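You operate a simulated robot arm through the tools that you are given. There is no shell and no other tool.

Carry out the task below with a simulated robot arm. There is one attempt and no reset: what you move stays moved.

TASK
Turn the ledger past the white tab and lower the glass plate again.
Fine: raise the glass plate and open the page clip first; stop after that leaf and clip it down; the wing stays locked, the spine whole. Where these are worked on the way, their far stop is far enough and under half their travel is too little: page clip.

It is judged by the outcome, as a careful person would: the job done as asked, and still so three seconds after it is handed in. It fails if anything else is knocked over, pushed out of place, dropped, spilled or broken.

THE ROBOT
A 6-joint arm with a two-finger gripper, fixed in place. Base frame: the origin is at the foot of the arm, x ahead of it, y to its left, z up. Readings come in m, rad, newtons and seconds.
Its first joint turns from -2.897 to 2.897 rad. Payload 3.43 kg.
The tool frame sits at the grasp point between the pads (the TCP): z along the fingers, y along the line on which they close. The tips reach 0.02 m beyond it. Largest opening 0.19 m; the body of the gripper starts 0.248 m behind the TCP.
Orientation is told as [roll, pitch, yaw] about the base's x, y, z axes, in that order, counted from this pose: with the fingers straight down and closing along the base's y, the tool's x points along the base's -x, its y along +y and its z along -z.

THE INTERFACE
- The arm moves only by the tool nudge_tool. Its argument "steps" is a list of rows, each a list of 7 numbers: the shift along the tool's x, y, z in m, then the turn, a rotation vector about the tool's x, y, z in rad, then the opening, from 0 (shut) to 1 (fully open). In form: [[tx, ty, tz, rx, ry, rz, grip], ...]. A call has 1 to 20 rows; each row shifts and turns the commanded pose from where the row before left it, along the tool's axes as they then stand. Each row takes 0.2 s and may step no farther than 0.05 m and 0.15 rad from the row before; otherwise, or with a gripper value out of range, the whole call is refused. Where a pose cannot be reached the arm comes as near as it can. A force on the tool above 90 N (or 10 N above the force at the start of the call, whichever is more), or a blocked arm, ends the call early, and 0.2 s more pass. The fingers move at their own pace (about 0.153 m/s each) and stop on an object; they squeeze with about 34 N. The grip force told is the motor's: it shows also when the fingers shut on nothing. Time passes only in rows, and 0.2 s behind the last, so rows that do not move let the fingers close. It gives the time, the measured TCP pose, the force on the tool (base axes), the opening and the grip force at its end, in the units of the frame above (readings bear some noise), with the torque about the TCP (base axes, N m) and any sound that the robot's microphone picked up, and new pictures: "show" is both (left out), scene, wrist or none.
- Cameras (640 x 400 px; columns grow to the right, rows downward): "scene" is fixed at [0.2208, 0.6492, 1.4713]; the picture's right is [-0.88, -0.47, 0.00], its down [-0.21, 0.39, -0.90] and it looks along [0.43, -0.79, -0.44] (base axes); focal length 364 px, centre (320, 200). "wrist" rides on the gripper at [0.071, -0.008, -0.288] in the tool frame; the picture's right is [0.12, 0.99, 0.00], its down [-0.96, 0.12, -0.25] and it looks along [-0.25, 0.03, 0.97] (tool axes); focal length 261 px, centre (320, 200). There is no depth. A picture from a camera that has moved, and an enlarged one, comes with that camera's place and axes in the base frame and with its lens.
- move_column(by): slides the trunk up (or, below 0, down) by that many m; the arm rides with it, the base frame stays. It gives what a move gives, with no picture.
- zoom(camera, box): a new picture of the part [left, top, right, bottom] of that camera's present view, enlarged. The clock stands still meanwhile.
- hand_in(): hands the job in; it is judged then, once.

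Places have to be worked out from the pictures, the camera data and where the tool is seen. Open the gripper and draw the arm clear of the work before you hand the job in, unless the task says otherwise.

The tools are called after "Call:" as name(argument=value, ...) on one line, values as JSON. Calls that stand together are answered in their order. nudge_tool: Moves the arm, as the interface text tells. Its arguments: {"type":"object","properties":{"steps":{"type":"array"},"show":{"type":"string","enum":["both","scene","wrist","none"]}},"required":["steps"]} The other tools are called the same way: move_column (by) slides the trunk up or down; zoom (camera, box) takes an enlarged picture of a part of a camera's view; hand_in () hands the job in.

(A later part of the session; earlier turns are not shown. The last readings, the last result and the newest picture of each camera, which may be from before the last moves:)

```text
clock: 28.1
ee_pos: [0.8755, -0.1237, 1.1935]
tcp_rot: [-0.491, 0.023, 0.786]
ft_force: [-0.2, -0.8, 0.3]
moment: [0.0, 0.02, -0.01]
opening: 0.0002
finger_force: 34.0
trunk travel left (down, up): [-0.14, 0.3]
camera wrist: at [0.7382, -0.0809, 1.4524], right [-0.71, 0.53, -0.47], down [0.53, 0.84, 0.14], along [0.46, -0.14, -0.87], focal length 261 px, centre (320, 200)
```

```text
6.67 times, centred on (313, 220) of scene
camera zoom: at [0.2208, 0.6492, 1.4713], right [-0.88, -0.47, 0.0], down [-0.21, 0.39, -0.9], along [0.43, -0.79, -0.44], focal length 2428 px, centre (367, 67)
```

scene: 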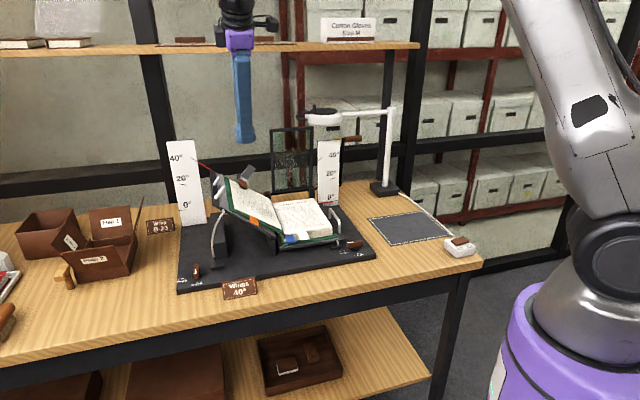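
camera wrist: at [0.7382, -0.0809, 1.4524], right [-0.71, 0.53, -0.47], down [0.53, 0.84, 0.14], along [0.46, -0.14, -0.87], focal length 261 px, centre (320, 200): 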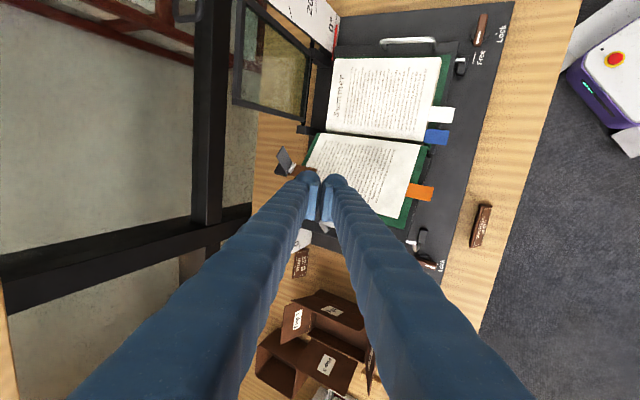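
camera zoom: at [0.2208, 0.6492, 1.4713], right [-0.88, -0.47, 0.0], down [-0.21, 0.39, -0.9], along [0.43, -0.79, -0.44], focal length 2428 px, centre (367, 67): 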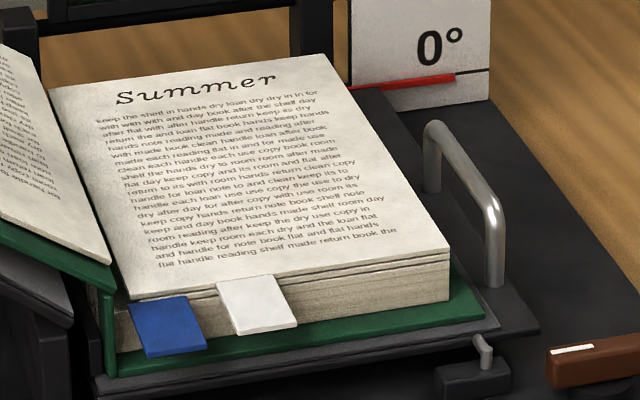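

The clip: hinge near (1.002,-0.249,0.983), grey tail standing ~5 cm along the wing's normal with its top near (0.985,-0.280,1.02), brown jaw lying on the page. I bring the closed fingertips to about 3 cm in front of the tail, above the jaw.

Call:
nudge_tool(steps=[[0, 0, 0, -0.141, -0.025, 0.001, 0], [0.005, -0.0131, 0.0405, 0, 0, 0, 0], [0.005, -0.0131, 0.0405, 0, 0, 0, 0], [0.005, -0.0131, 0.0405, 0, 0, 0, 0], [0.005, -0.0131, 0.0405, 0, 0, 0, 0], [0.005, -0.0131, 0.0405, 0, 0, 0, 0]])

```text
clock: 29.4
ee_pos: [0.9525, -0.2304, 1.0264]
tcp_rot: [-0.349, -0.001, 0.796]
ft_force: [-0.7, 0.2, 0.7]
moment: [-0.01, 0.0, -0.03]
opening: 0.0001
finger_force: 33.9
trunk travel left (down, up): [-0.14, 0.3]
camera wrist: at [0.8381, -0.2196, 1.2994], right [-0.75, 0.57, -0.34], down [0.53, 0.82, 0.19], along [0.39, -0.04, -0.92], focal length 261 px, centre (320, 200)
```

scene: 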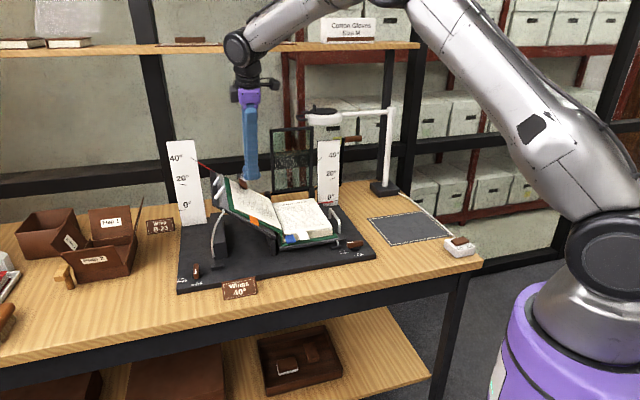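
wrist: 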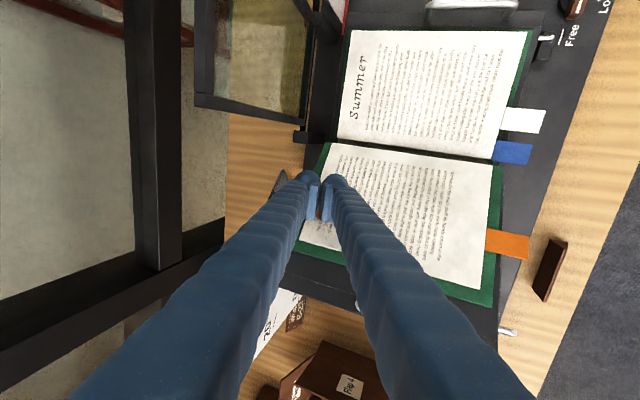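

The fingertips are at the planned spot in front of the clip. I zoom both views to check alignment with the tail before pushing.

Call:
zoom(camera="scene", box=[200, 150, 296, 210])

Call:
zoom(camera="wrist", box=[250, 150, 362, 220])

```text
6.67 times, centred on (248, 180) of scene
camera zoom: at [0.2208, 0.6492, 1.4713], right [-0.88, -0.47, 0.0], down [-0.21, 0.39, -0.9], along [0.43, -0.79, -0.44], focal length 2428 px, centre (800, 333)
```

zoom: 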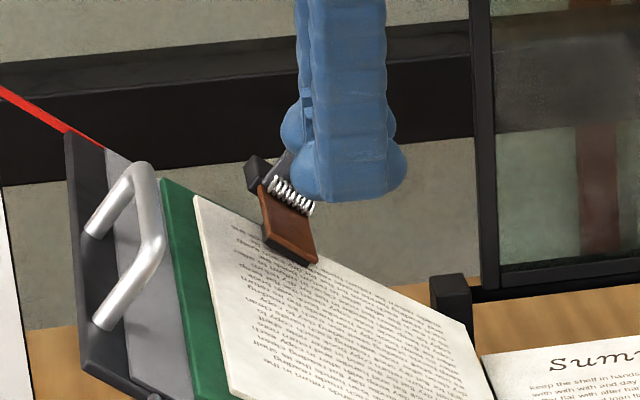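

```text
5.71 times, centred on (306, 185) of wrist
camera zoom: at [0.8381, -0.2196, 1.2994], right [-0.75, 0.57, -0.34], down [0.53, 0.82, 0.19], along [0.39, -0.04, -0.92], focal length 1489 px, centre (400, 286)
```

zoom: 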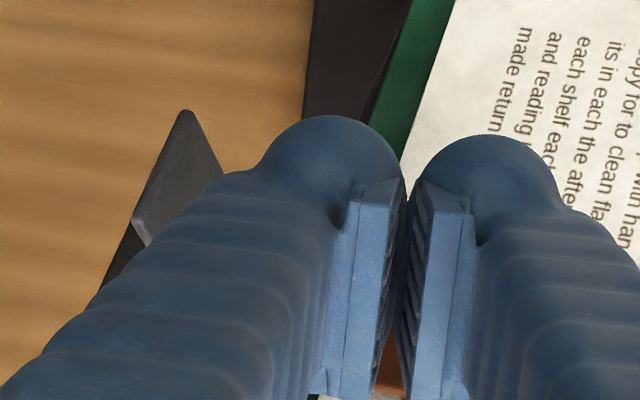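

The finger lines up with the tail. I push slowly rearward (+v) 3.5 cm, watching the force.

Call:
nudge_tool(steps=[[0, -0.0117, 0.0043, 0, 0, 0, 0], [0, -0.0117, 0.0043, 0, 0, 0, 0], [0, -0.0094, 0.0034, 0, 0, 0, 0]])

Call:
zoom(camera="scene", box=[200, 150, 296, 210])

```text
clock: 30.2
ee_pos: [0.9763, -0.257, 1.0237]
tcp_rot: [-0.349, 0.0, 0.797]
ft_force: [0.2, 0.3, -0.7]
moment: [0.05, 0.05, -0.04]
opening: 0.0
finger_force: 33.9
trunk travel left (down, up): [-0.14, 0.3]
camera wrist: at [0.8622, -0.2456, 1.2971], right [-0.75, 0.57, -0.34], down [0.54, 0.82, 0.19], along [0.39, -0.04, -0.92], focal length 261 px, centre (320, 200)
```

scene: 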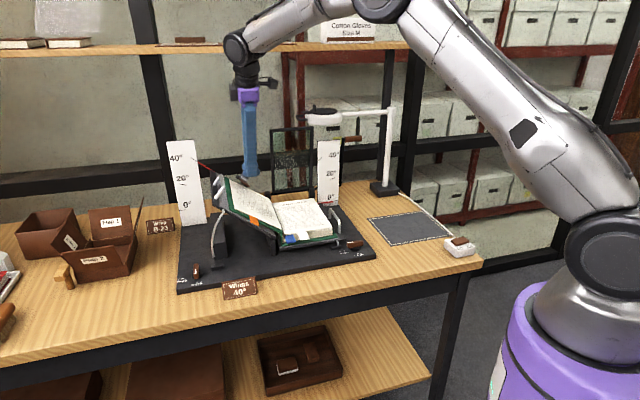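
wrist: 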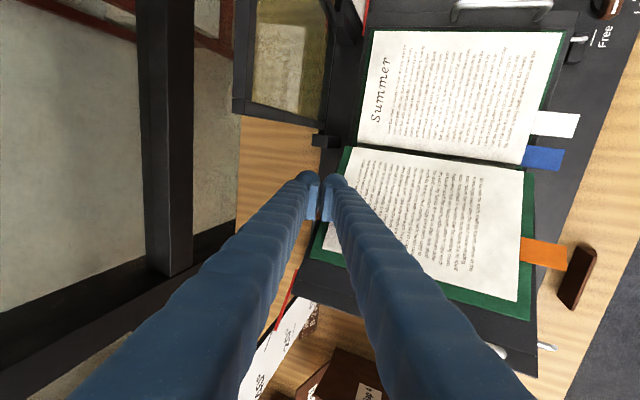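

```text
6.67 times, centred on (248, 180) of scene
camera zoom: at [0.2208, 0.6492, 1.4713], right [-0.88, -0.47, 0.0], down [-0.21, 0.39, -0.9], along [0.43, -0.79, -0.44], focal length 2428 px, centre (800, 333)
```

zoom: 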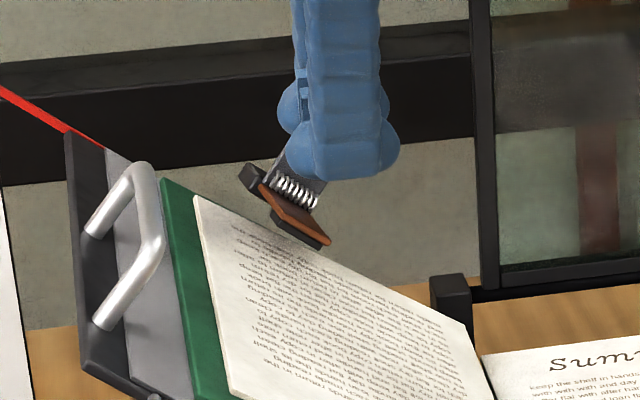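

The tail moved back and the jaw has lifted about 20° with hardly any resistance. I keep pushing back and slightly down along the tail's arc.

Call:
nudge_tool(steps=[[-0.0035, -0.008, 0.0073, 0, 0, 0, 0], [-0.0048, -0.0066, 0.0085, 0, 0, 0, 0]], show="wrist")

Call:
zoom(camera="scene", box=[200, 150, 296, 210])

```text
clock: 30.9
ee_pos: [0.9955, -0.2629, 1.0163]
tcp_rot: [-0.351, 0.0, 0.796]
ft_force: [-6.9, 2.5, 7.1]
moment: [0.1, 0.08, 0.22]
opening: 0.0061
finger_force: 34.6
trunk travel left (down, up): [-0.14, 0.3]
camera wrist: at [0.8802, -0.252, 1.2904], right [-0.75, 0.57, -0.34], down [0.54, 0.82, 0.19], along [0.39, -0.04, -0.92], focal length 261 px, centre (320, 200)
```

wrist: 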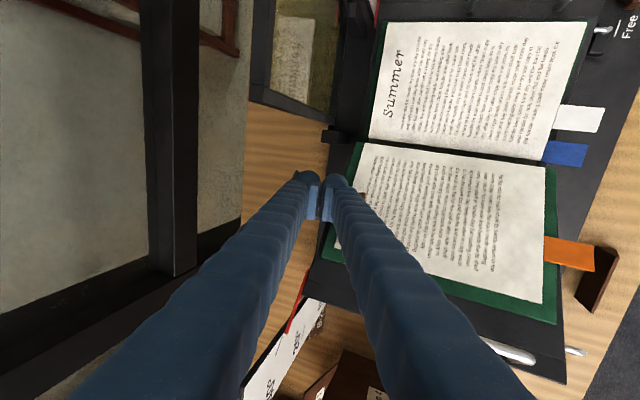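

```text
6.67 times, centred on (248, 180) of scene
camera zoom: at [0.2208, 0.6492, 1.4713], right [-0.88, -0.47, 0.0], down [-0.21, 0.39, -0.9], along [0.43, -0.79, -0.44], focal length 2428 px, centre (800, 333)
```

zoom: 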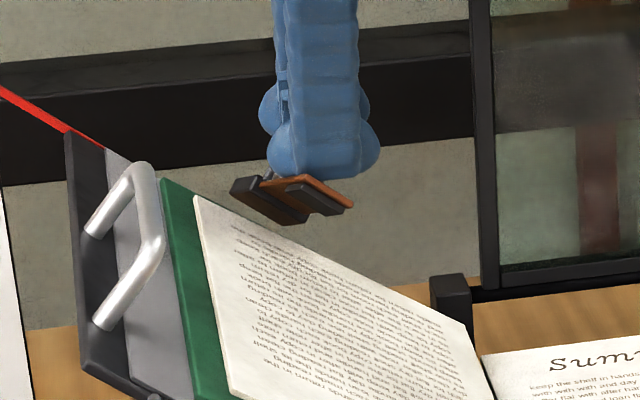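

The jaw is swinging up, but the fingers were pried open 6 mm, so something is pressing between or against them. I zoom closely before doing anything else.

Call:
zoom(camera="scene", box=[225, 160, 273, 190])

Call:
zoom(camera="wrist", box=[280, 150, 376, 210])

```text
13.33 times, centred on (249, 175) of scene
camera zoom: at [0.2208, 0.6492, 1.4713], right [-0.88, -0.47, 0.0], down [-0.21, 0.39, -0.9], along [0.43, -0.79, -0.44], focal length 4856 px, centre (1267, 533)
```

zoom: 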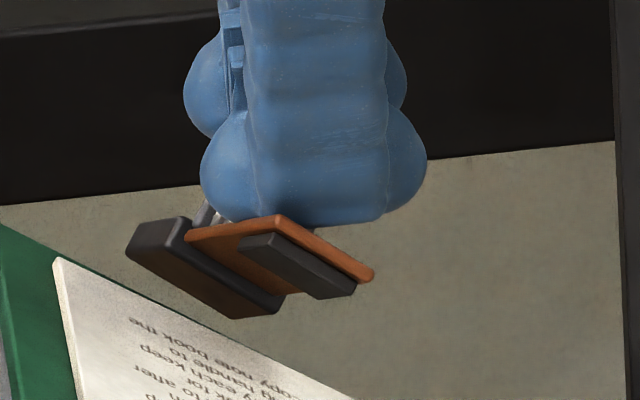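

```text
6.67 times, centred on (328, 180) of wrist
camera zoom: at [0.8802, -0.252, 1.2904], right [-0.75, 0.57, -0.34], down [0.54, 0.82, 0.19], along [0.39, -0.04, -0.92], focal length 1738 px, centre (267, 333)
```

zoom: 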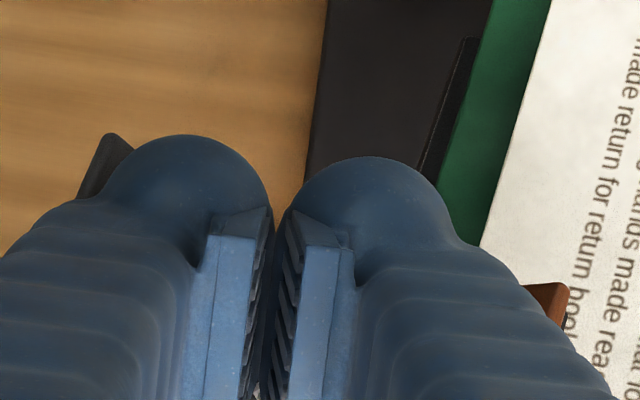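

The closed fingers have jammed in the corner between tail and jaw near the spring, so I went in too deep. I lift out along the wing's normal and then draw forward, to see whether the clip keeps its angle.

Call:
nudge_tool(steps=[[0.01, -0.0041, -0.0113, 0, 0, 0, 0], [0.02, -0.0082, -0.0226, 0, 0, 0, 0], [0.01, -0.0082, -0.0226, 0, 0, 0, 0], [0, 0.0282, -0.0103, 0, 0, 0, 0], [0, 0.0376, -0.0137, 0, 0, 0, 0]])

Call:
zoom(camera="scene", box=[200, 150, 296, 210])

Call:
zoom(camera="wrist", box=[230, 140, 342, 210])

```text
clock: 32.0
ee_pos: [0.9173, -0.2433, 1.0781]
tcp_rot: [-0.352, -0.001, 0.796]
ft_force: [-0.6, 0.4, 0.7]
moment: [-0.02, -0.02, -0.02]
opening: 0.0002
finger_force: 34.1
trunk travel left (down, up): [-0.14, 0.3]
camera wrist: at [0.8023, -0.2314, 1.3515], right [-0.75, 0.57, -0.34], down [0.53, 0.82, 0.19], along [0.39, -0.04, -0.92], focal length 261 px, centre (320, 200)
```

scene: 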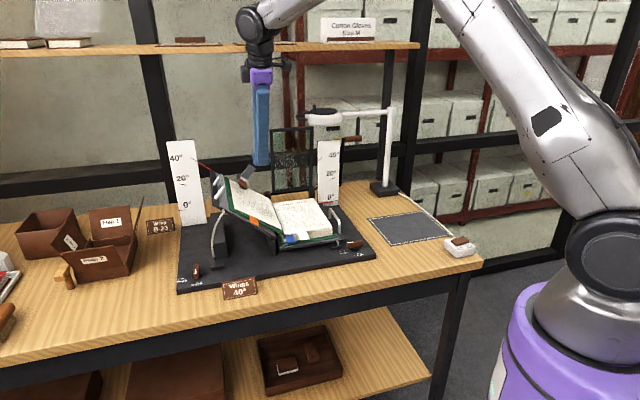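
wrist: 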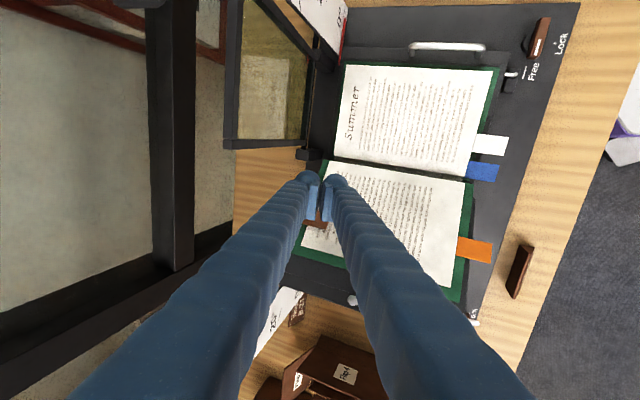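

```text
6.67 times, centred on (248, 180) of scene
camera zoom: at [0.2208, 0.6492, 1.4713], right [-0.88, -0.47, 0.0], down [-0.21, 0.39, -0.9], along [0.43, -0.79, -0.44], focal length 2428 px, centre (800, 333)
```

zoom: 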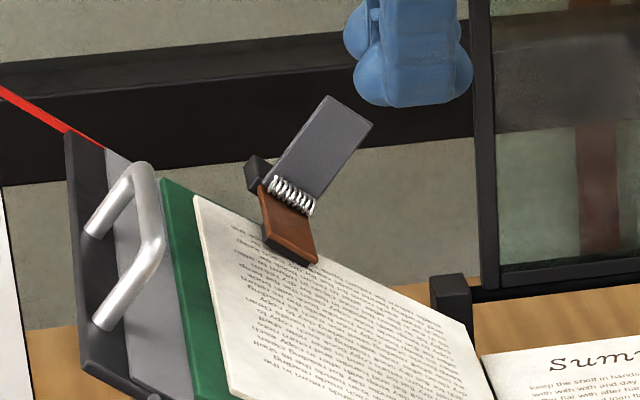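

```text
5.71 times, centred on (286, 175) of wrist
camera zoom: at [0.8023, -0.2314, 1.3515], right [-0.75, 0.57, -0.34], down [0.53, 0.82, 0.19], along [0.39, -0.04, -0.92], focal length 1489 px, centre (514, 343)
```

zoom: 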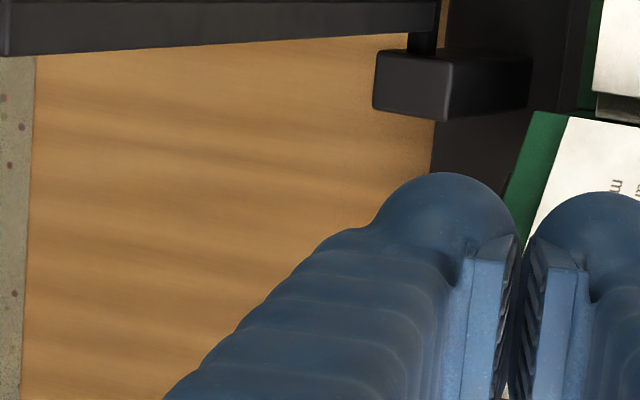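

The clip sprang fully shut again, so it must be driven past its halfway point to stay open. I'll use only the rear finger to push (gripper opened ~5 cm, jaw free between the fingers), with a smaller tilt, and set up in front of the tail's upper end.

Call:
nudge_tool(steps=[[0, 0, 0, -0.08, 0, 0, 0.263], [0, 0, 0, -0.072, 0, 0, 0.263], [-0.0132, 0.0053, 0.031, 0, 0, 0, 0.263], [-0.0132, 0.0053, 0.031, 0, 0, 0, 0.263]])

Call:
zoom(camera="scene", box=[200, 150, 296, 210])

Call:
zoom(camera="wrist", box=[240, 140, 400, 240])

```text
clock: 33.0
ee_pos: [0.9364, -0.2253, 1.0111]
tcp_rot: [-0.198, 0.001, 0.794]
ft_force: [-0.2, 0.3, 0.5]
moment: [-0.03, 0.04, -0.01]
opening: 0.0502
finger_force: 0.0
trunk travel left (down, up): [-0.14, 0.3]
camera wrist: at [0.8519, -0.2442, 1.2953], right [-0.78, 0.6, -0.2], down [0.56, 0.8, 0.22], along [0.29, 0.06, -0.96], focal length 261 px, centre (320, 200)
```

scene: 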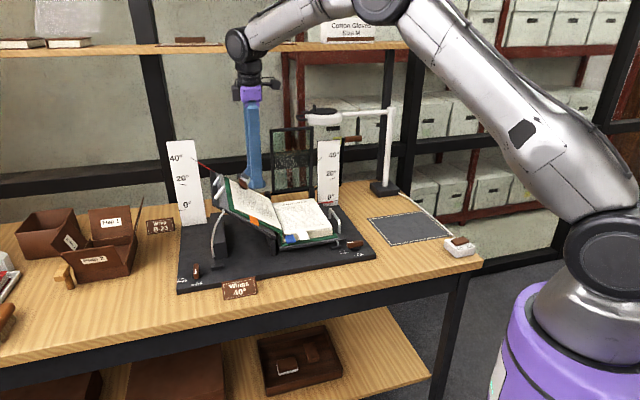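
wrist: 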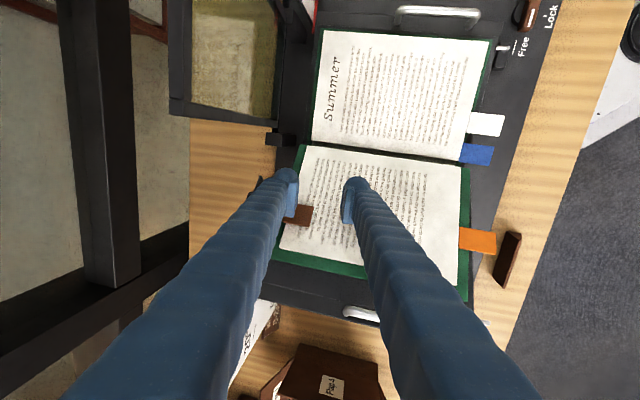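

```text
6.67 times, centred on (248, 180) of scene
camera zoom: at [0.2208, 0.6492, 1.4713], right [-0.88, -0.47, 0.0], down [-0.21, 0.39, -0.9], along [0.43, -0.79, -0.44], focal length 2428 px, centre (800, 333)
```

zoom: 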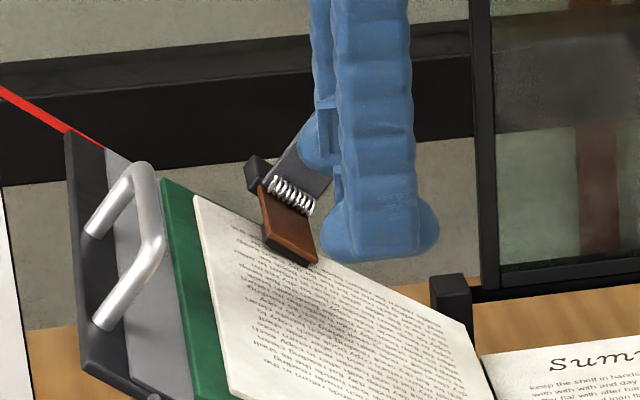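

```text
4.00 times, centred on (320, 190) of wrist
camera zoom: at [0.8519, -0.2442, 1.2953], right [-0.78, 0.6, -0.2], down [0.56, 0.8, 0.22], along [0.29, 0.06, -0.96], focal length 1043 px, centre (320, 240)
```

zoom: 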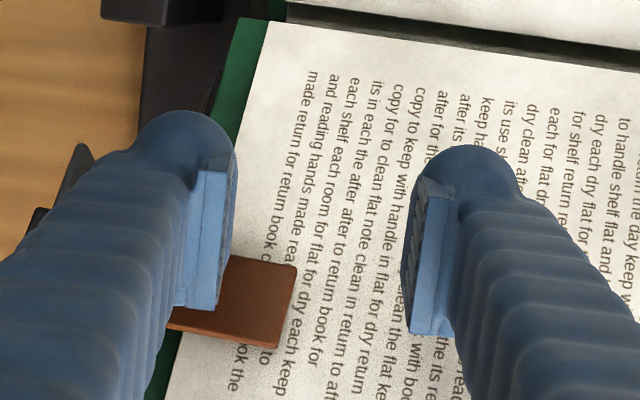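

The rear finger is just in front of the tail and the jaw is free between the fingers. I push the tail back in three short steps, bending slightly downward, then look.

Call:
nudge_tool(steps=[[-0.0018, -0.0181, 0.0052, 0, 0, 0, 0.263], [-0.0018, -0.0181, 0.0052, 0, 0, 0, 0.263], [-0.0052, -0.0076, 0.0056, 0, 0, 0, 0.263]], show="wrist")

Call:
zoom(camera="scene", box=[216, 155, 280, 195])

Call:
zoom(camera="wrist", box=[240, 140, 400, 240])

```text
clock: 33.9
ee_pos: [0.9753, -0.2526, 1.0069]
tcp_rot: [-0.198, -0.003, 0.796]
ft_force: [-0.5, 0.2, 0.0]
moment: [0.0, 0.0, -0.01]
opening: 0.0498
finger_force: 0.0
trunk travel left (down, up): [-0.14, 0.3]
camera wrist: at [0.891, -0.2701, 1.2899], right [-0.78, 0.6, -0.2], down [0.56, 0.8, 0.22], along [0.29, 0.06, -0.96], focal length 261 px, centre (320, 200)
```

wrist: 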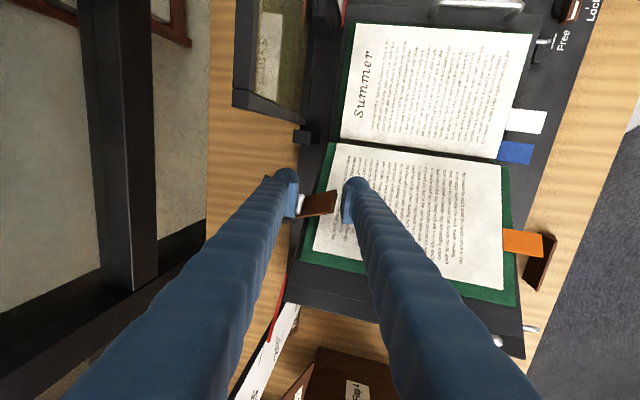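

```text
10.00 times, centred on (248, 175) of scene
camera zoom: at [0.2208, 0.6492, 1.4713], right [-0.88, -0.47, 0.0], down [-0.21, 0.39, -0.9], along [0.43, -0.79, -0.44], focal length 3642 px, centre (1040, 450)
```

zoom: 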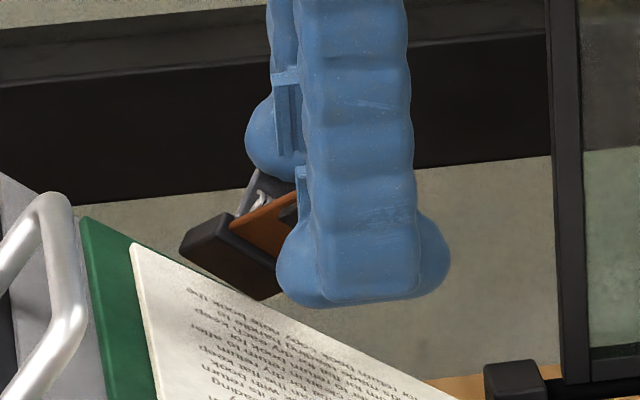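

```text
4.00 times, centred on (320, 190) of wrist
camera zoom: at [0.891, -0.2701, 1.2899], right [-0.78, 0.6, -0.2], down [0.56, 0.8, 0.22], along [0.29, 0.06, -0.96], focal length 1043 px, centre (320, 240)
```

zoom: 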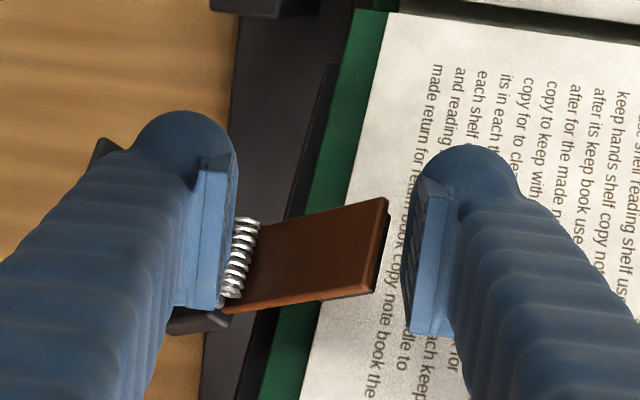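

The clip is ~45° open with no resistance, jaw free. I now straighten the tool by 0.15 rad, which lowers the rear finger on the tail while lifting the front finger off the page, plus a small rearward step.

Call:
nudge_tool(steps=[[-0.003, -0.0039, 0.0008, -0.075, 0, 0, 0.263], [-0.002, -0.002, 0.0003, -0.075, 0, 0, 0.263]], show="wrist")

Call:
zoom(camera="scene", box=[216, 155, 280, 195])

Call:
zoom(camera="wrist", box=[240, 140, 400, 240])

```text
clock: 34.5
ee_pos: [0.9828, -0.2533, 1.0021]
tcp_rot: [-0.045, 0.003, 0.795]
ft_force: [1.1, -1.4, 0.8]
moment: [0.31, 0.24, -0.03]
opening: 0.0508
finger_force: 0.8
trunk travel left (down, up): [-0.14, 0.3]
camera wrist: at [0.9319, -0.3019, 1.2909], right [-0.79, 0.61, -0.04], down [0.58, 0.78, 0.24], along [0.18, 0.17, -0.97], focal length 261 px, centre (320, 200)
```

wrist: 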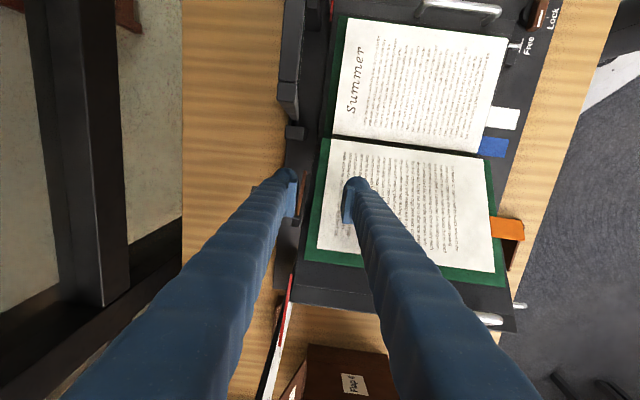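

```text
10.00 times, centred on (248, 175) of scene
camera zoom: at [0.2208, 0.6492, 1.4713], right [-0.88, -0.47, 0.0], down [-0.21, 0.39, -0.9], along [0.43, -0.79, -0.44], focal length 3642 px, centre (1040, 450)
```

zoom: 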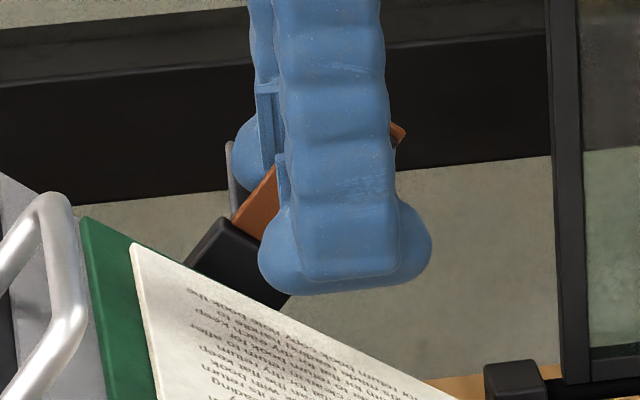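

```text
4.00 times, centred on (320, 190) of wrist
camera zoom: at [0.9319, -0.3019, 1.2909], right [-0.79, 0.61, -0.04], down [0.58, 0.78, 0.24], along [0.18, 0.17, -0.97], focal length 1043 px, centre (320, 240)
```

zoom: 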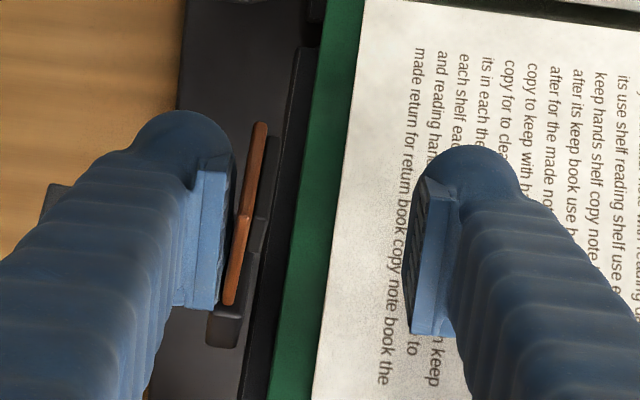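

The jaw now stands almost upright, so the clip has gone well past half. I give one small extra push back-and-down to seat it at its far stop and read the force.

Call:
nudge_tool(steps=[[0, -0.004, 0.004, 0, 0, 0, 0.263], [0, -0.002, 0.003, 0, 0, 0, 0.263]], show="none")

Call:
zoom(camera="wrist", box=[240, 140, 400, 240])

Call:
zoom(camera="scene", box=[216, 155, 280, 195])

```text
clock: 35.0
ee_pos: [0.9873, -0.2578, 0.9987]
tcp_rot: [-0.051, -0.002, 0.795]
ft_force: [0.1, 0.1, 0.2]
moment: [0.04, 0.02, -0.04]
opening: 0.0499
finger_force: 0.5
trunk travel left (down, up): [-0.14, 0.3]
```

```text
4.00 times, centred on (320, 190) of wrist
camera zoom: at [0.9336, -0.3051, 1.2878], right [-0.79, 0.61, -0.05], down [0.58, 0.78, 0.24], along [0.19, 0.16, -0.97], focal length 1043 px, centre (320, 240)
```

zoom: 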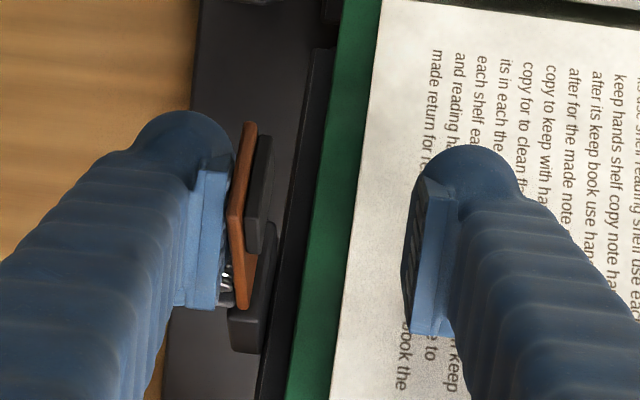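

```text
10.00 times, centred on (248, 175) of scene
camera zoom: at [0.2208, 0.6492, 1.4713], right [-0.88, -0.47, 0.0], down [-0.21, 0.39, -0.9], along [0.43, -0.79, -0.44], focal length 3642 px, centre (1040, 450)
```

zoom: 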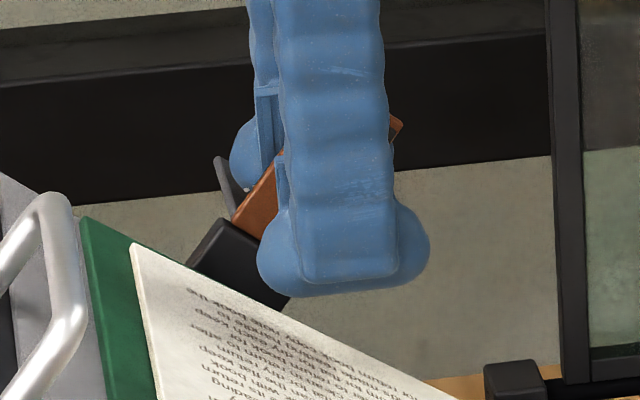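

The jaw stands at about a right angle to the page with no load on the tool. I lift straight up out of the clip and check that it stays open.

Call:
nudge_tool(steps=[[0, 0, -0.03, 0, 0, 0, 0.263], [0, 0, -0.04, 0, 0, 0, 0.263], [0, 0.02, -0.03, 0, 0, 0, 0.263], [0, 0.04, 0, 0, 0, 0, 0.263]])

Call:
zoom(camera="wrist", box=[220, 130, 380, 230])

Call:
zoom(camera="scene", box=[200, 150, 280, 200])

```text
clock: 36.0
ee_pos: [0.9587, -0.2308, 1.0899]
tcp_rot: [-0.044, 0.001, 0.796]
ft_force: [0.6, -0.5, 0.2]
moment: [-0.06, -0.07, 0.0]
opening: 0.0502
finger_force: 0.0
out of reach, approached as far as the arm can: row 1, 2, 3, 4
trunk travel left (down, up): [-0.14, 0.3]
camera wrist: at [0.9072, -0.2798, 1.3781], right [-0.79, 0.61, -0.04], down [0.58, 0.78, 0.24], along [0.18, 0.17, -0.97], focal length 261 px, centre (320, 200)
```

scene: 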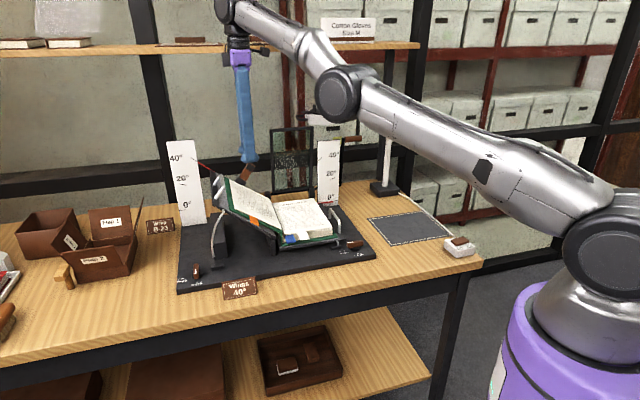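
wrist: 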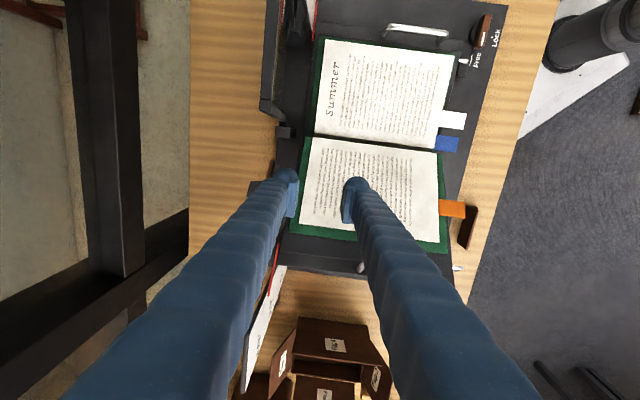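

```text
4.00 times, centred on (300, 180) of wrist
camera zoom: at [0.9072, -0.2798, 1.3781], right [-0.79, 0.61, -0.04], down [0.58, 0.78, 0.24], along [0.18, 0.17, -0.97], focal length 1043 px, centre (400, 280)
```

zoom: 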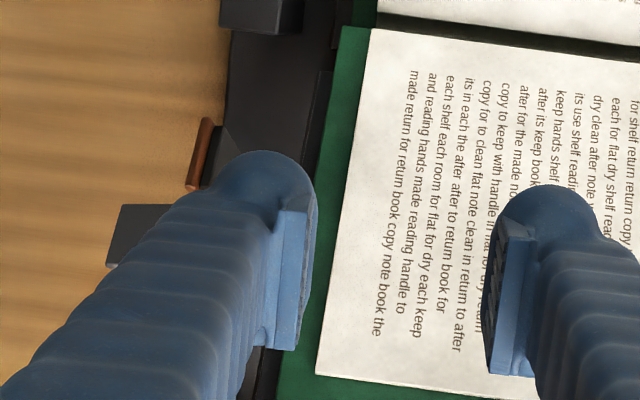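

```text
8.00 times, centred on (240, 175) of scene
camera zoom: at [0.2208, 0.6492, 1.4713], right [-0.88, -0.47, 0.0], down [-0.21, 0.39, -0.9], along [0.43, -0.79, -0.44], focal length 2914 px, centre (960, 400)
```

zoom: 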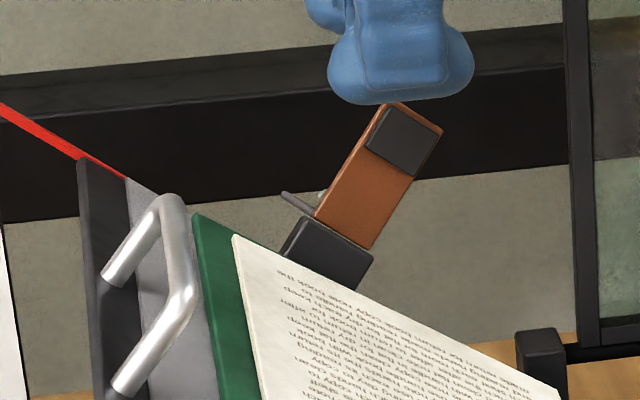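

The clip now stays open by itself, jaw standing clear behind the page. Next is the leaf: the white tab is on the top leaf at about (0.718,-0.168,0.882). I'll come in from the right side with closed fingers to lift the tab from beneath, so I move up to the front-right and turn the tool 90°.

Call:
nudge_tool(steps=[[0.0225, 0.03, -0.0138, 0, 0, 0, 0], [0.0225, 0.03, -0.0138, 0, 0, 0, 0], [0.0225, 0.03, -0.0138, 0, 0, 0, 0], [0.0225, 0.03, -0.0138, 0, 0, 0, 0], [0.0225, 0.03, -0.0138, 0, 0, 0, 0], [0.0225, 0.03, -0.0138, 0, 0, 0, 0], [0.0225, 0.03, -0.0138, 0, 0, 0, 0], [0.0225, 0.03, -0.0138, 0, 0, 0, 0], [0, 0, 0, 0, 0, 0.1428, 0], [0, 0, 0, 0, 0, 0.1428, 0], [0, 0, 0, 0, 0, 0.1428, 0], [0, 0, 0, 0, 0, 0.1428, 0], [0, 0, 0, 0, 0, 0.1428, 0], [0, 0, 0, 0, 0, 0.1428, 0], [0, 0, 0, 0, 0, 0.1428, 0], [0, 0, 0, 0, 0, 0.1428, 0], [0, 0, 0, 0, 0, 0.1428, 0], [0, 0, 0, 0, 0, 0.1428, 0], [0, 0, 0, 0, 0, 0.1428, 0]])

```text
clock: 40.0
ee_pos: [0.9514, -0.2306, 1.1158]
tcp_rot: [0.001, -0.048, -0.779]
ft_force: [-0.6, -0.4, 0.7]
moment: [0.0, -0.05, 0.02]
opening: 0.0002
finger_force: 34.6
out of reach, approached as far as the arm can: row 1, 2, 3, 4, 5, 6, 7, 8
trunk travel left (down, up): [-0.14, 0.3]
camera wrist: at [0.8856, -0.1791, 1.3991], right [0.61, 0.79, -0.01], down [0.76, -0.58, 0.29], along [0.23, -0.18, -0.96], focal length 261 px, centre (320, 200)
```

scene: 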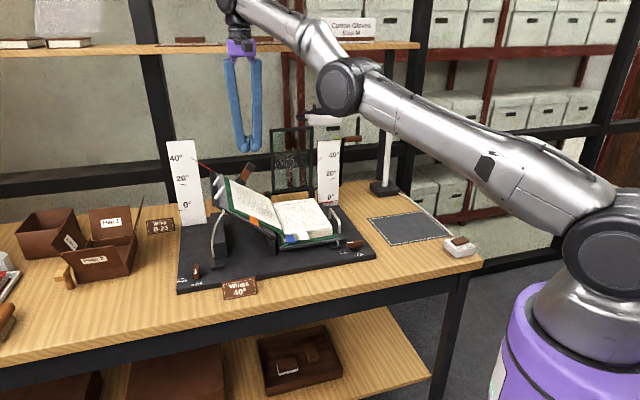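
wrist: 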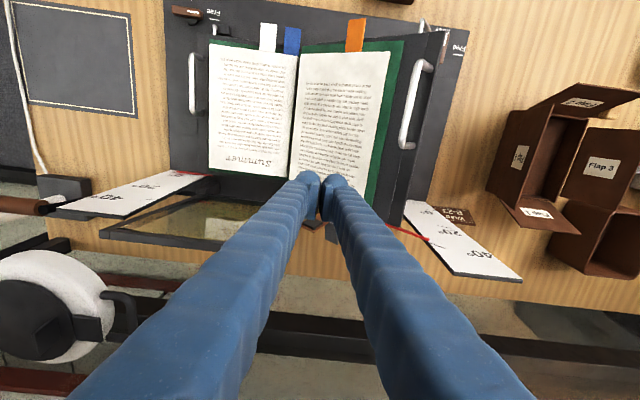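

The turn worked but the arm hardly translated because it was at the edge of its reach. Now I move inward horizontally (toward the front-right), well above the book.

Call:
nudge_tool(steps=[[0.03, -0.0225, 0, 0, 0, 0, 0], [0.03, -0.0225, 0, 0, 0, 0, 0], [0.03, -0.0225, 0, 0, 0, 0, 0], [0.03, -0.0225, 0, 0, 0, 0, 0], [0.03, -0.0225, -0.01, 0, 0, 0, 0], [0.03, -0.0225, -0.01, 0, 0, 0, 0], [0.03, -0.0225, -0.01, 0, 0, 0, 0], [0.03, -0.0225, -0.01, 0, 0, 0, 0]])

```text
clock: 41.9
ee_pos: [0.9462, -0.2312, 1.1207]
tcp_rot: [-0.001, -0.044, -0.776]
ft_force: [0.6, 0.4, -0.6]
moment: [0.03, 0.01, 0.0]
opening: 0.0001
finger_force: 34.0
out of reach, approached as far as the arm can: row 1, 2, 3, 4, 5, 6, 7, 8
trunk travel left (down, up): [-0.14, 0.3]
camera wrist: at [0.8822, -0.1796, 1.4058], right [0.61, 0.79, -0.01], down [0.76, -0.58, 0.29], along [0.23, -0.18, -0.96], focal length 261 px, centre (320, 200)
```

scene: 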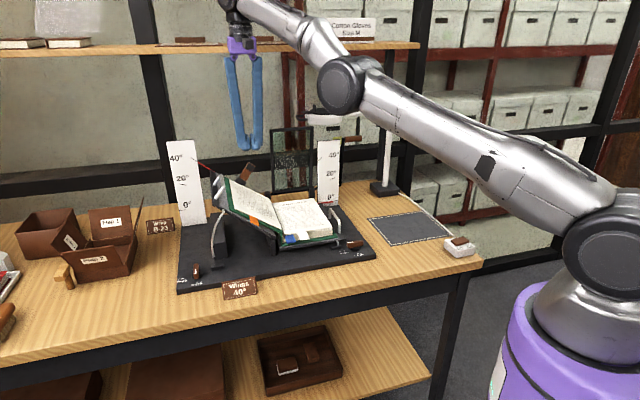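
wrist: 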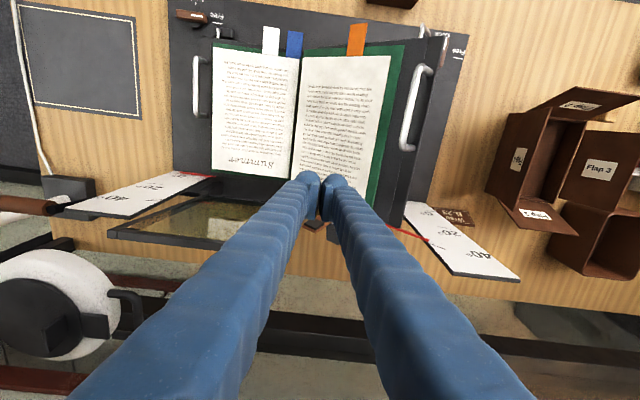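

The arm is almost straight, a singular pose where it cannot pull inward directly. Moving down bends the elbow the right way; there are ~15 cm of free space below, clear of the clip, so I lower 6 cm first and then draw inward.

Call:
nudge_tool(steps=[[0, 0, 0.02, 0, 0, 0, 0], [0, 0, 0.02, 0, 0, 0, 0], [0.005, 0, 0.02, 0, 0, 0, 0], [0.02, -0.015, 0, 0, 0, 0, 0], [0.02, -0.015, 0, 0, 0, 0, 0]])

```text
clock: 43.0
ee_pos: [0.9662, -0.2353, 1.0676]
tcp_rot: [-0.001, -0.045, -0.775]
ft_force: [0.4, 0.4, -0.5]
moment: [0.03, -0.05, -0.01]
opening: 0.0001
finger_force: 34.5
out of reach, approached as far as the arm can: row 1, 2, 3, 4, 5
trunk travel left (down, up): [-0.14, 0.3]
camera wrist: at [0.9019, -0.1833, 1.3517], right [0.61, 0.79, -0.01], down [0.76, -0.58, 0.29], along [0.23, -0.18, -0.96], focal length 261 px, centre (320, 200)
```

scene: 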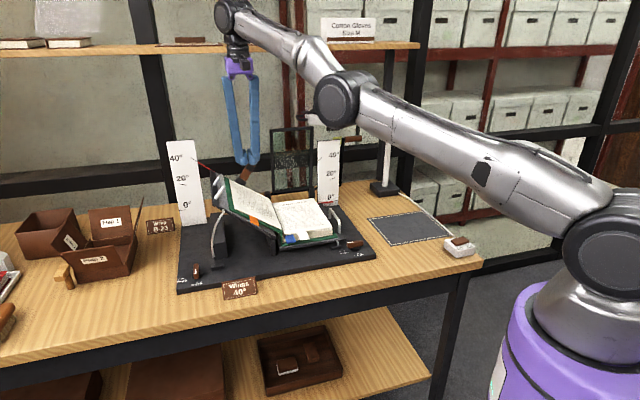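
wrist: 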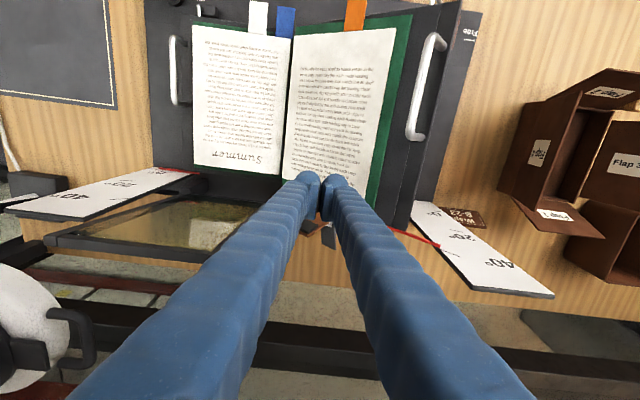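

The arm is still held straight. I command a slight outward-and-up stretch to release the elbow from its end, then down and inward.

Call:
nudge_tool(steps=[[-0.013, 0.008, -0.012, 0, 0, 0, 0], [0, 0, 0.02, 0, 0, 0, 0], [0.01, -0.006, 0.02, 0, 0, 0, 0], [0.02, -0.012, 0.01, 0, 0, 0, 0]])

```text
clock: 44.0
ee_pos: [0.9723, -0.2358, 1.0498]
tcp_rot: [-0.001, -0.045, -0.775]
ft_force: [-0.6, 0.4, 1.0]
moment: [0.05, -0.08, -0.01]
opening: 0.0001
finger_force: 33.9
out of reach, approached as far as the arm can: row 1, 3, 4
trunk travel left (down, up): [-0.14, 0.3]
camera wrist: at [0.907, -0.185, 1.3344], right [0.61, 0.79, -0.01], down [0.76, -0.58, 0.29], along [0.23, -0.18, -0.96], focal length 261 px, centre (320, 200)
```

scene: 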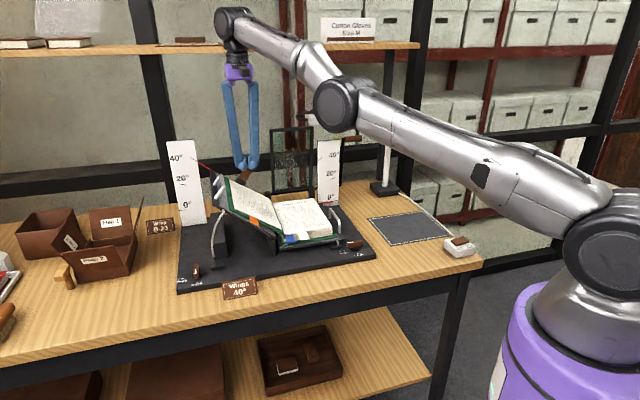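
wrist: 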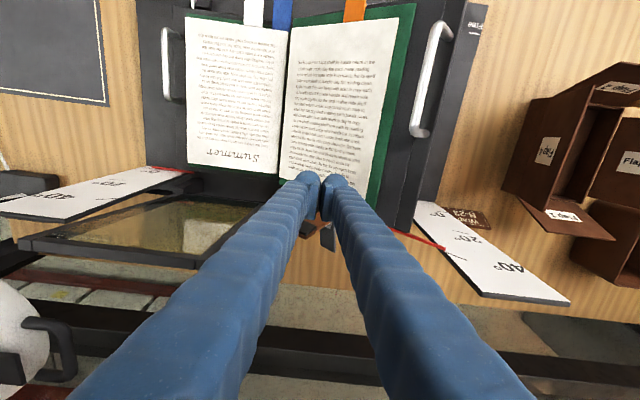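

Downward motion works after a stretch, but I'm close above the clip. I raise the trunk 0.2 m (which lifts the whole arm), so there is room to bend the elbow properly by moving downward.

Call:
move_column(by=0.25)

```text
clock: 46.6
ee_pos: [0.9719, -0.2359, 1.2985]
tcp_rot: [-0.001, -0.044, -0.774]
ft_force: [0.0, 0.1, -0.3]
moment: [0.03, 0.03, -0.02]
opening: 0.0
finger_force: 34.2
trunk travel left (down, up): [-0.39, 0.05]
```

TCP is at z≈1.30. I stretch slightly once more, then go straight down in small steps.

Call:
nudge_tool(steps=[[-0.01, 0.006, -0.008, 0, 0, 0, 0], [0, 0, 0.02, 0, 0, 0, 0], [0, 0, 0.02, 0, 0, 0, 0], [0, 0, 0.02, 0, 0, 0, 0], [0, 0, 0.02, 0, 0, 0, 0], [0, 0, 0.02, 0, 0, 0, 0]], show="scene")

```text
clock: 48.0
ee_pos: [0.9925, -0.2447, 1.208]
tcp_rot: [-0.005, -0.039, -0.777]
ft_force: [-0.1, -0.3, 0.4]
moment: [0.01, 0.06, -0.01]
opening: 0.0002
finger_force: 33.9
out of reach, approached as far as the arm can: row 1, 3, 4, 5, 6
trunk travel left (down, up): [-0.39, 0.05]
```

scene: 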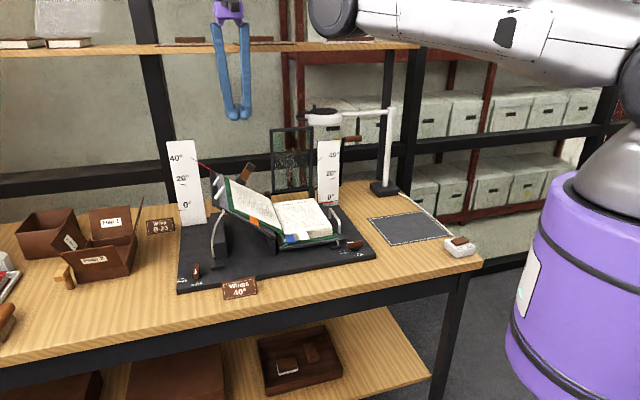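

The arm keeps sliding along its outer arc. I command down-and-outward steps so the elbow passes through straight to the proper side, then test an inward move.

Call:
nudge_tool(steps=[[-0.015, 0.008, 0.02, 0, 0, 0, 0], [-0.015, 0.008, 0.025, 0, 0, 0, 0], [-0.008, 0.005, 0.03, 0, 0, 0, 0], [0.01, -0.006, 0.02, 0, 0, 0, 0], [0.02, -0.012, 0.01, 0, 0, 0, 0], [0.025, -0.015, 0, 0, 0, 0, 0]], show="scene")

```text
clock: 49.4
ee_pos: [1.0081, -0.2511, 1.1155]
tcp_rot: [-0.003, -0.041, -0.774]
ft_force: [0.3, 0.3, 0.3]
moment: [0.04, -0.11, 0.03]
opening: 0.0
finger_force: 33.7
out of reach, approached as far as the arm can: row 1, 2, 3, 4, 5, 6
trunk travel left (down, up): [-0.39, 0.05]
```

scene: 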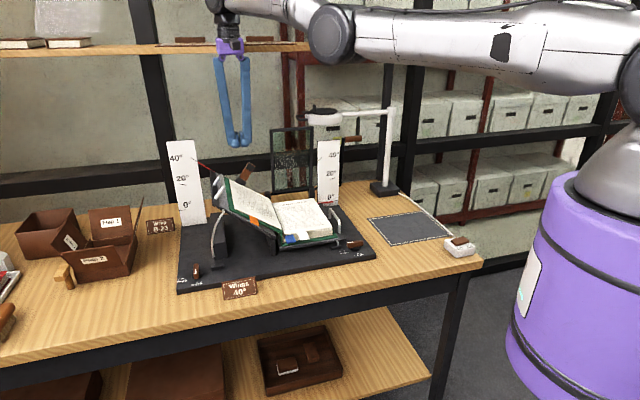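

The elbow is still at straight, and I'm right above the clip. Sideways motion is free, so I first swing to the left over open table, where there is room to bend the elbow by going down.

Call:
nudge_tool(steps=[[0.0228, 0.0388, 0, 0, 0, 0, 0], [0.0245, 0.0378, 0, 0, 0, 0, 0], [0.0261, 0.0367, 0, 0, 0, 0, 0], [0.0276, 0.0355, 0, 0, 0, 0, 0], [0.0292, 0.0343, 0, 0, 0, 0, 0], [0.0306, 0.0329, 0, 0, 0, 0, 0], [0.032, 0.0316, 0, 0, 0, 0, 0]])

```text
clock: 51.0
ee_pos: [1.039, 0.0619, 1.1056]
tcp_rot: [-0.002, -0.043, -0.774]
ft_force: [-0.5, -0.1, 0.0]
moment: [-0.13, 0.0, -0.02]
opening: 0.0
finger_force: 34.2
out of reach, approached as far as the arm can: row 6
trunk travel left (down, up): [-0.39, 0.05]
camera wrist: at [0.9738, 0.1134, 1.3901], right [0.61, 0.79, -0.01], down [0.76, -0.58, 0.29], along [0.23, -0.18, -0.96], focal length 261 px, centre (320, 200)
```

scene: 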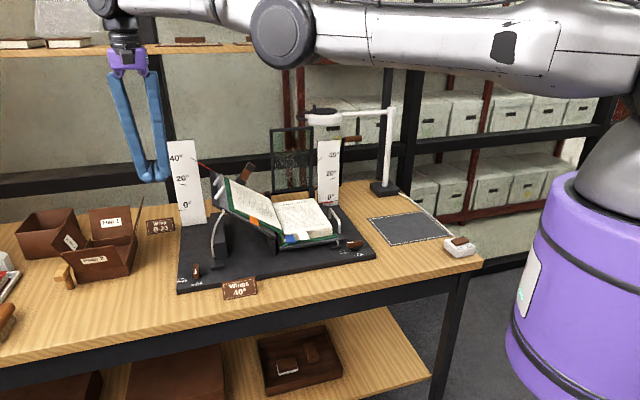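
wrist: 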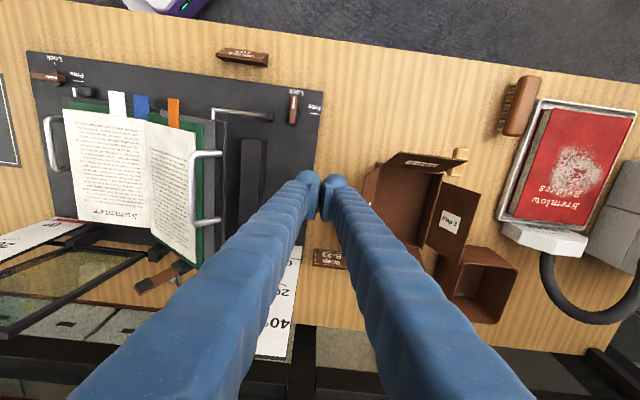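

Sideways was fine; I'm now above open table left of the cradle. I stretch outward without rising, step down, then try gentle inward moves.

Call:
nudge_tool(steps=[[-0.01, 0.011, 0, 0, 0, 0, 0], [-0.0054, 0.0059, 0.02, 0, 0, 0, 0], [-0.0054, 0.0059, 0.02, 0, 0, 0, 0], [-0.0027, 0.003, 0.02, 0, 0, 0, 0], [0.0034, -0.0037, 0.01, 0, 0, 0, 0], [0.0067, -0.0074, 0, 0, 0, 0, 0], [0.01, -0.011, 0, 0, 0, 0, 0]], show="scene")

```text
clock: 52.6
ee_pos: [1.0425, 0.0593, 1.0319]
tcp_rot: [-0.003, -0.042, -0.774]
ft_force: [-0.5, 0.6, 0.2]
moment: [0.01, -0.02, -0.03]
opening: 0.0001
finger_force: 34.1
out of reach, approached as far as the arm can: row 1, 2, 3, 6, 7
trunk travel left (down, up): [-0.39, 0.05]
```

scene: 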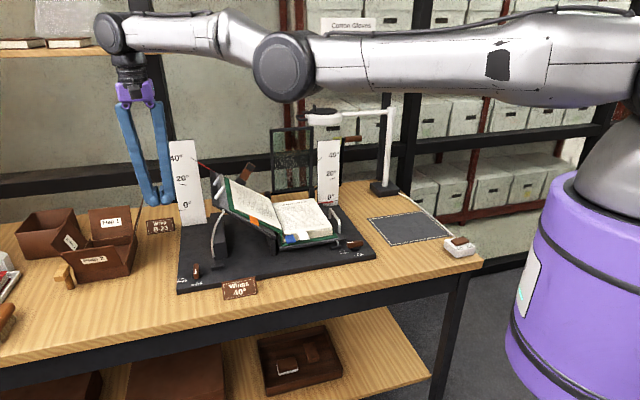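

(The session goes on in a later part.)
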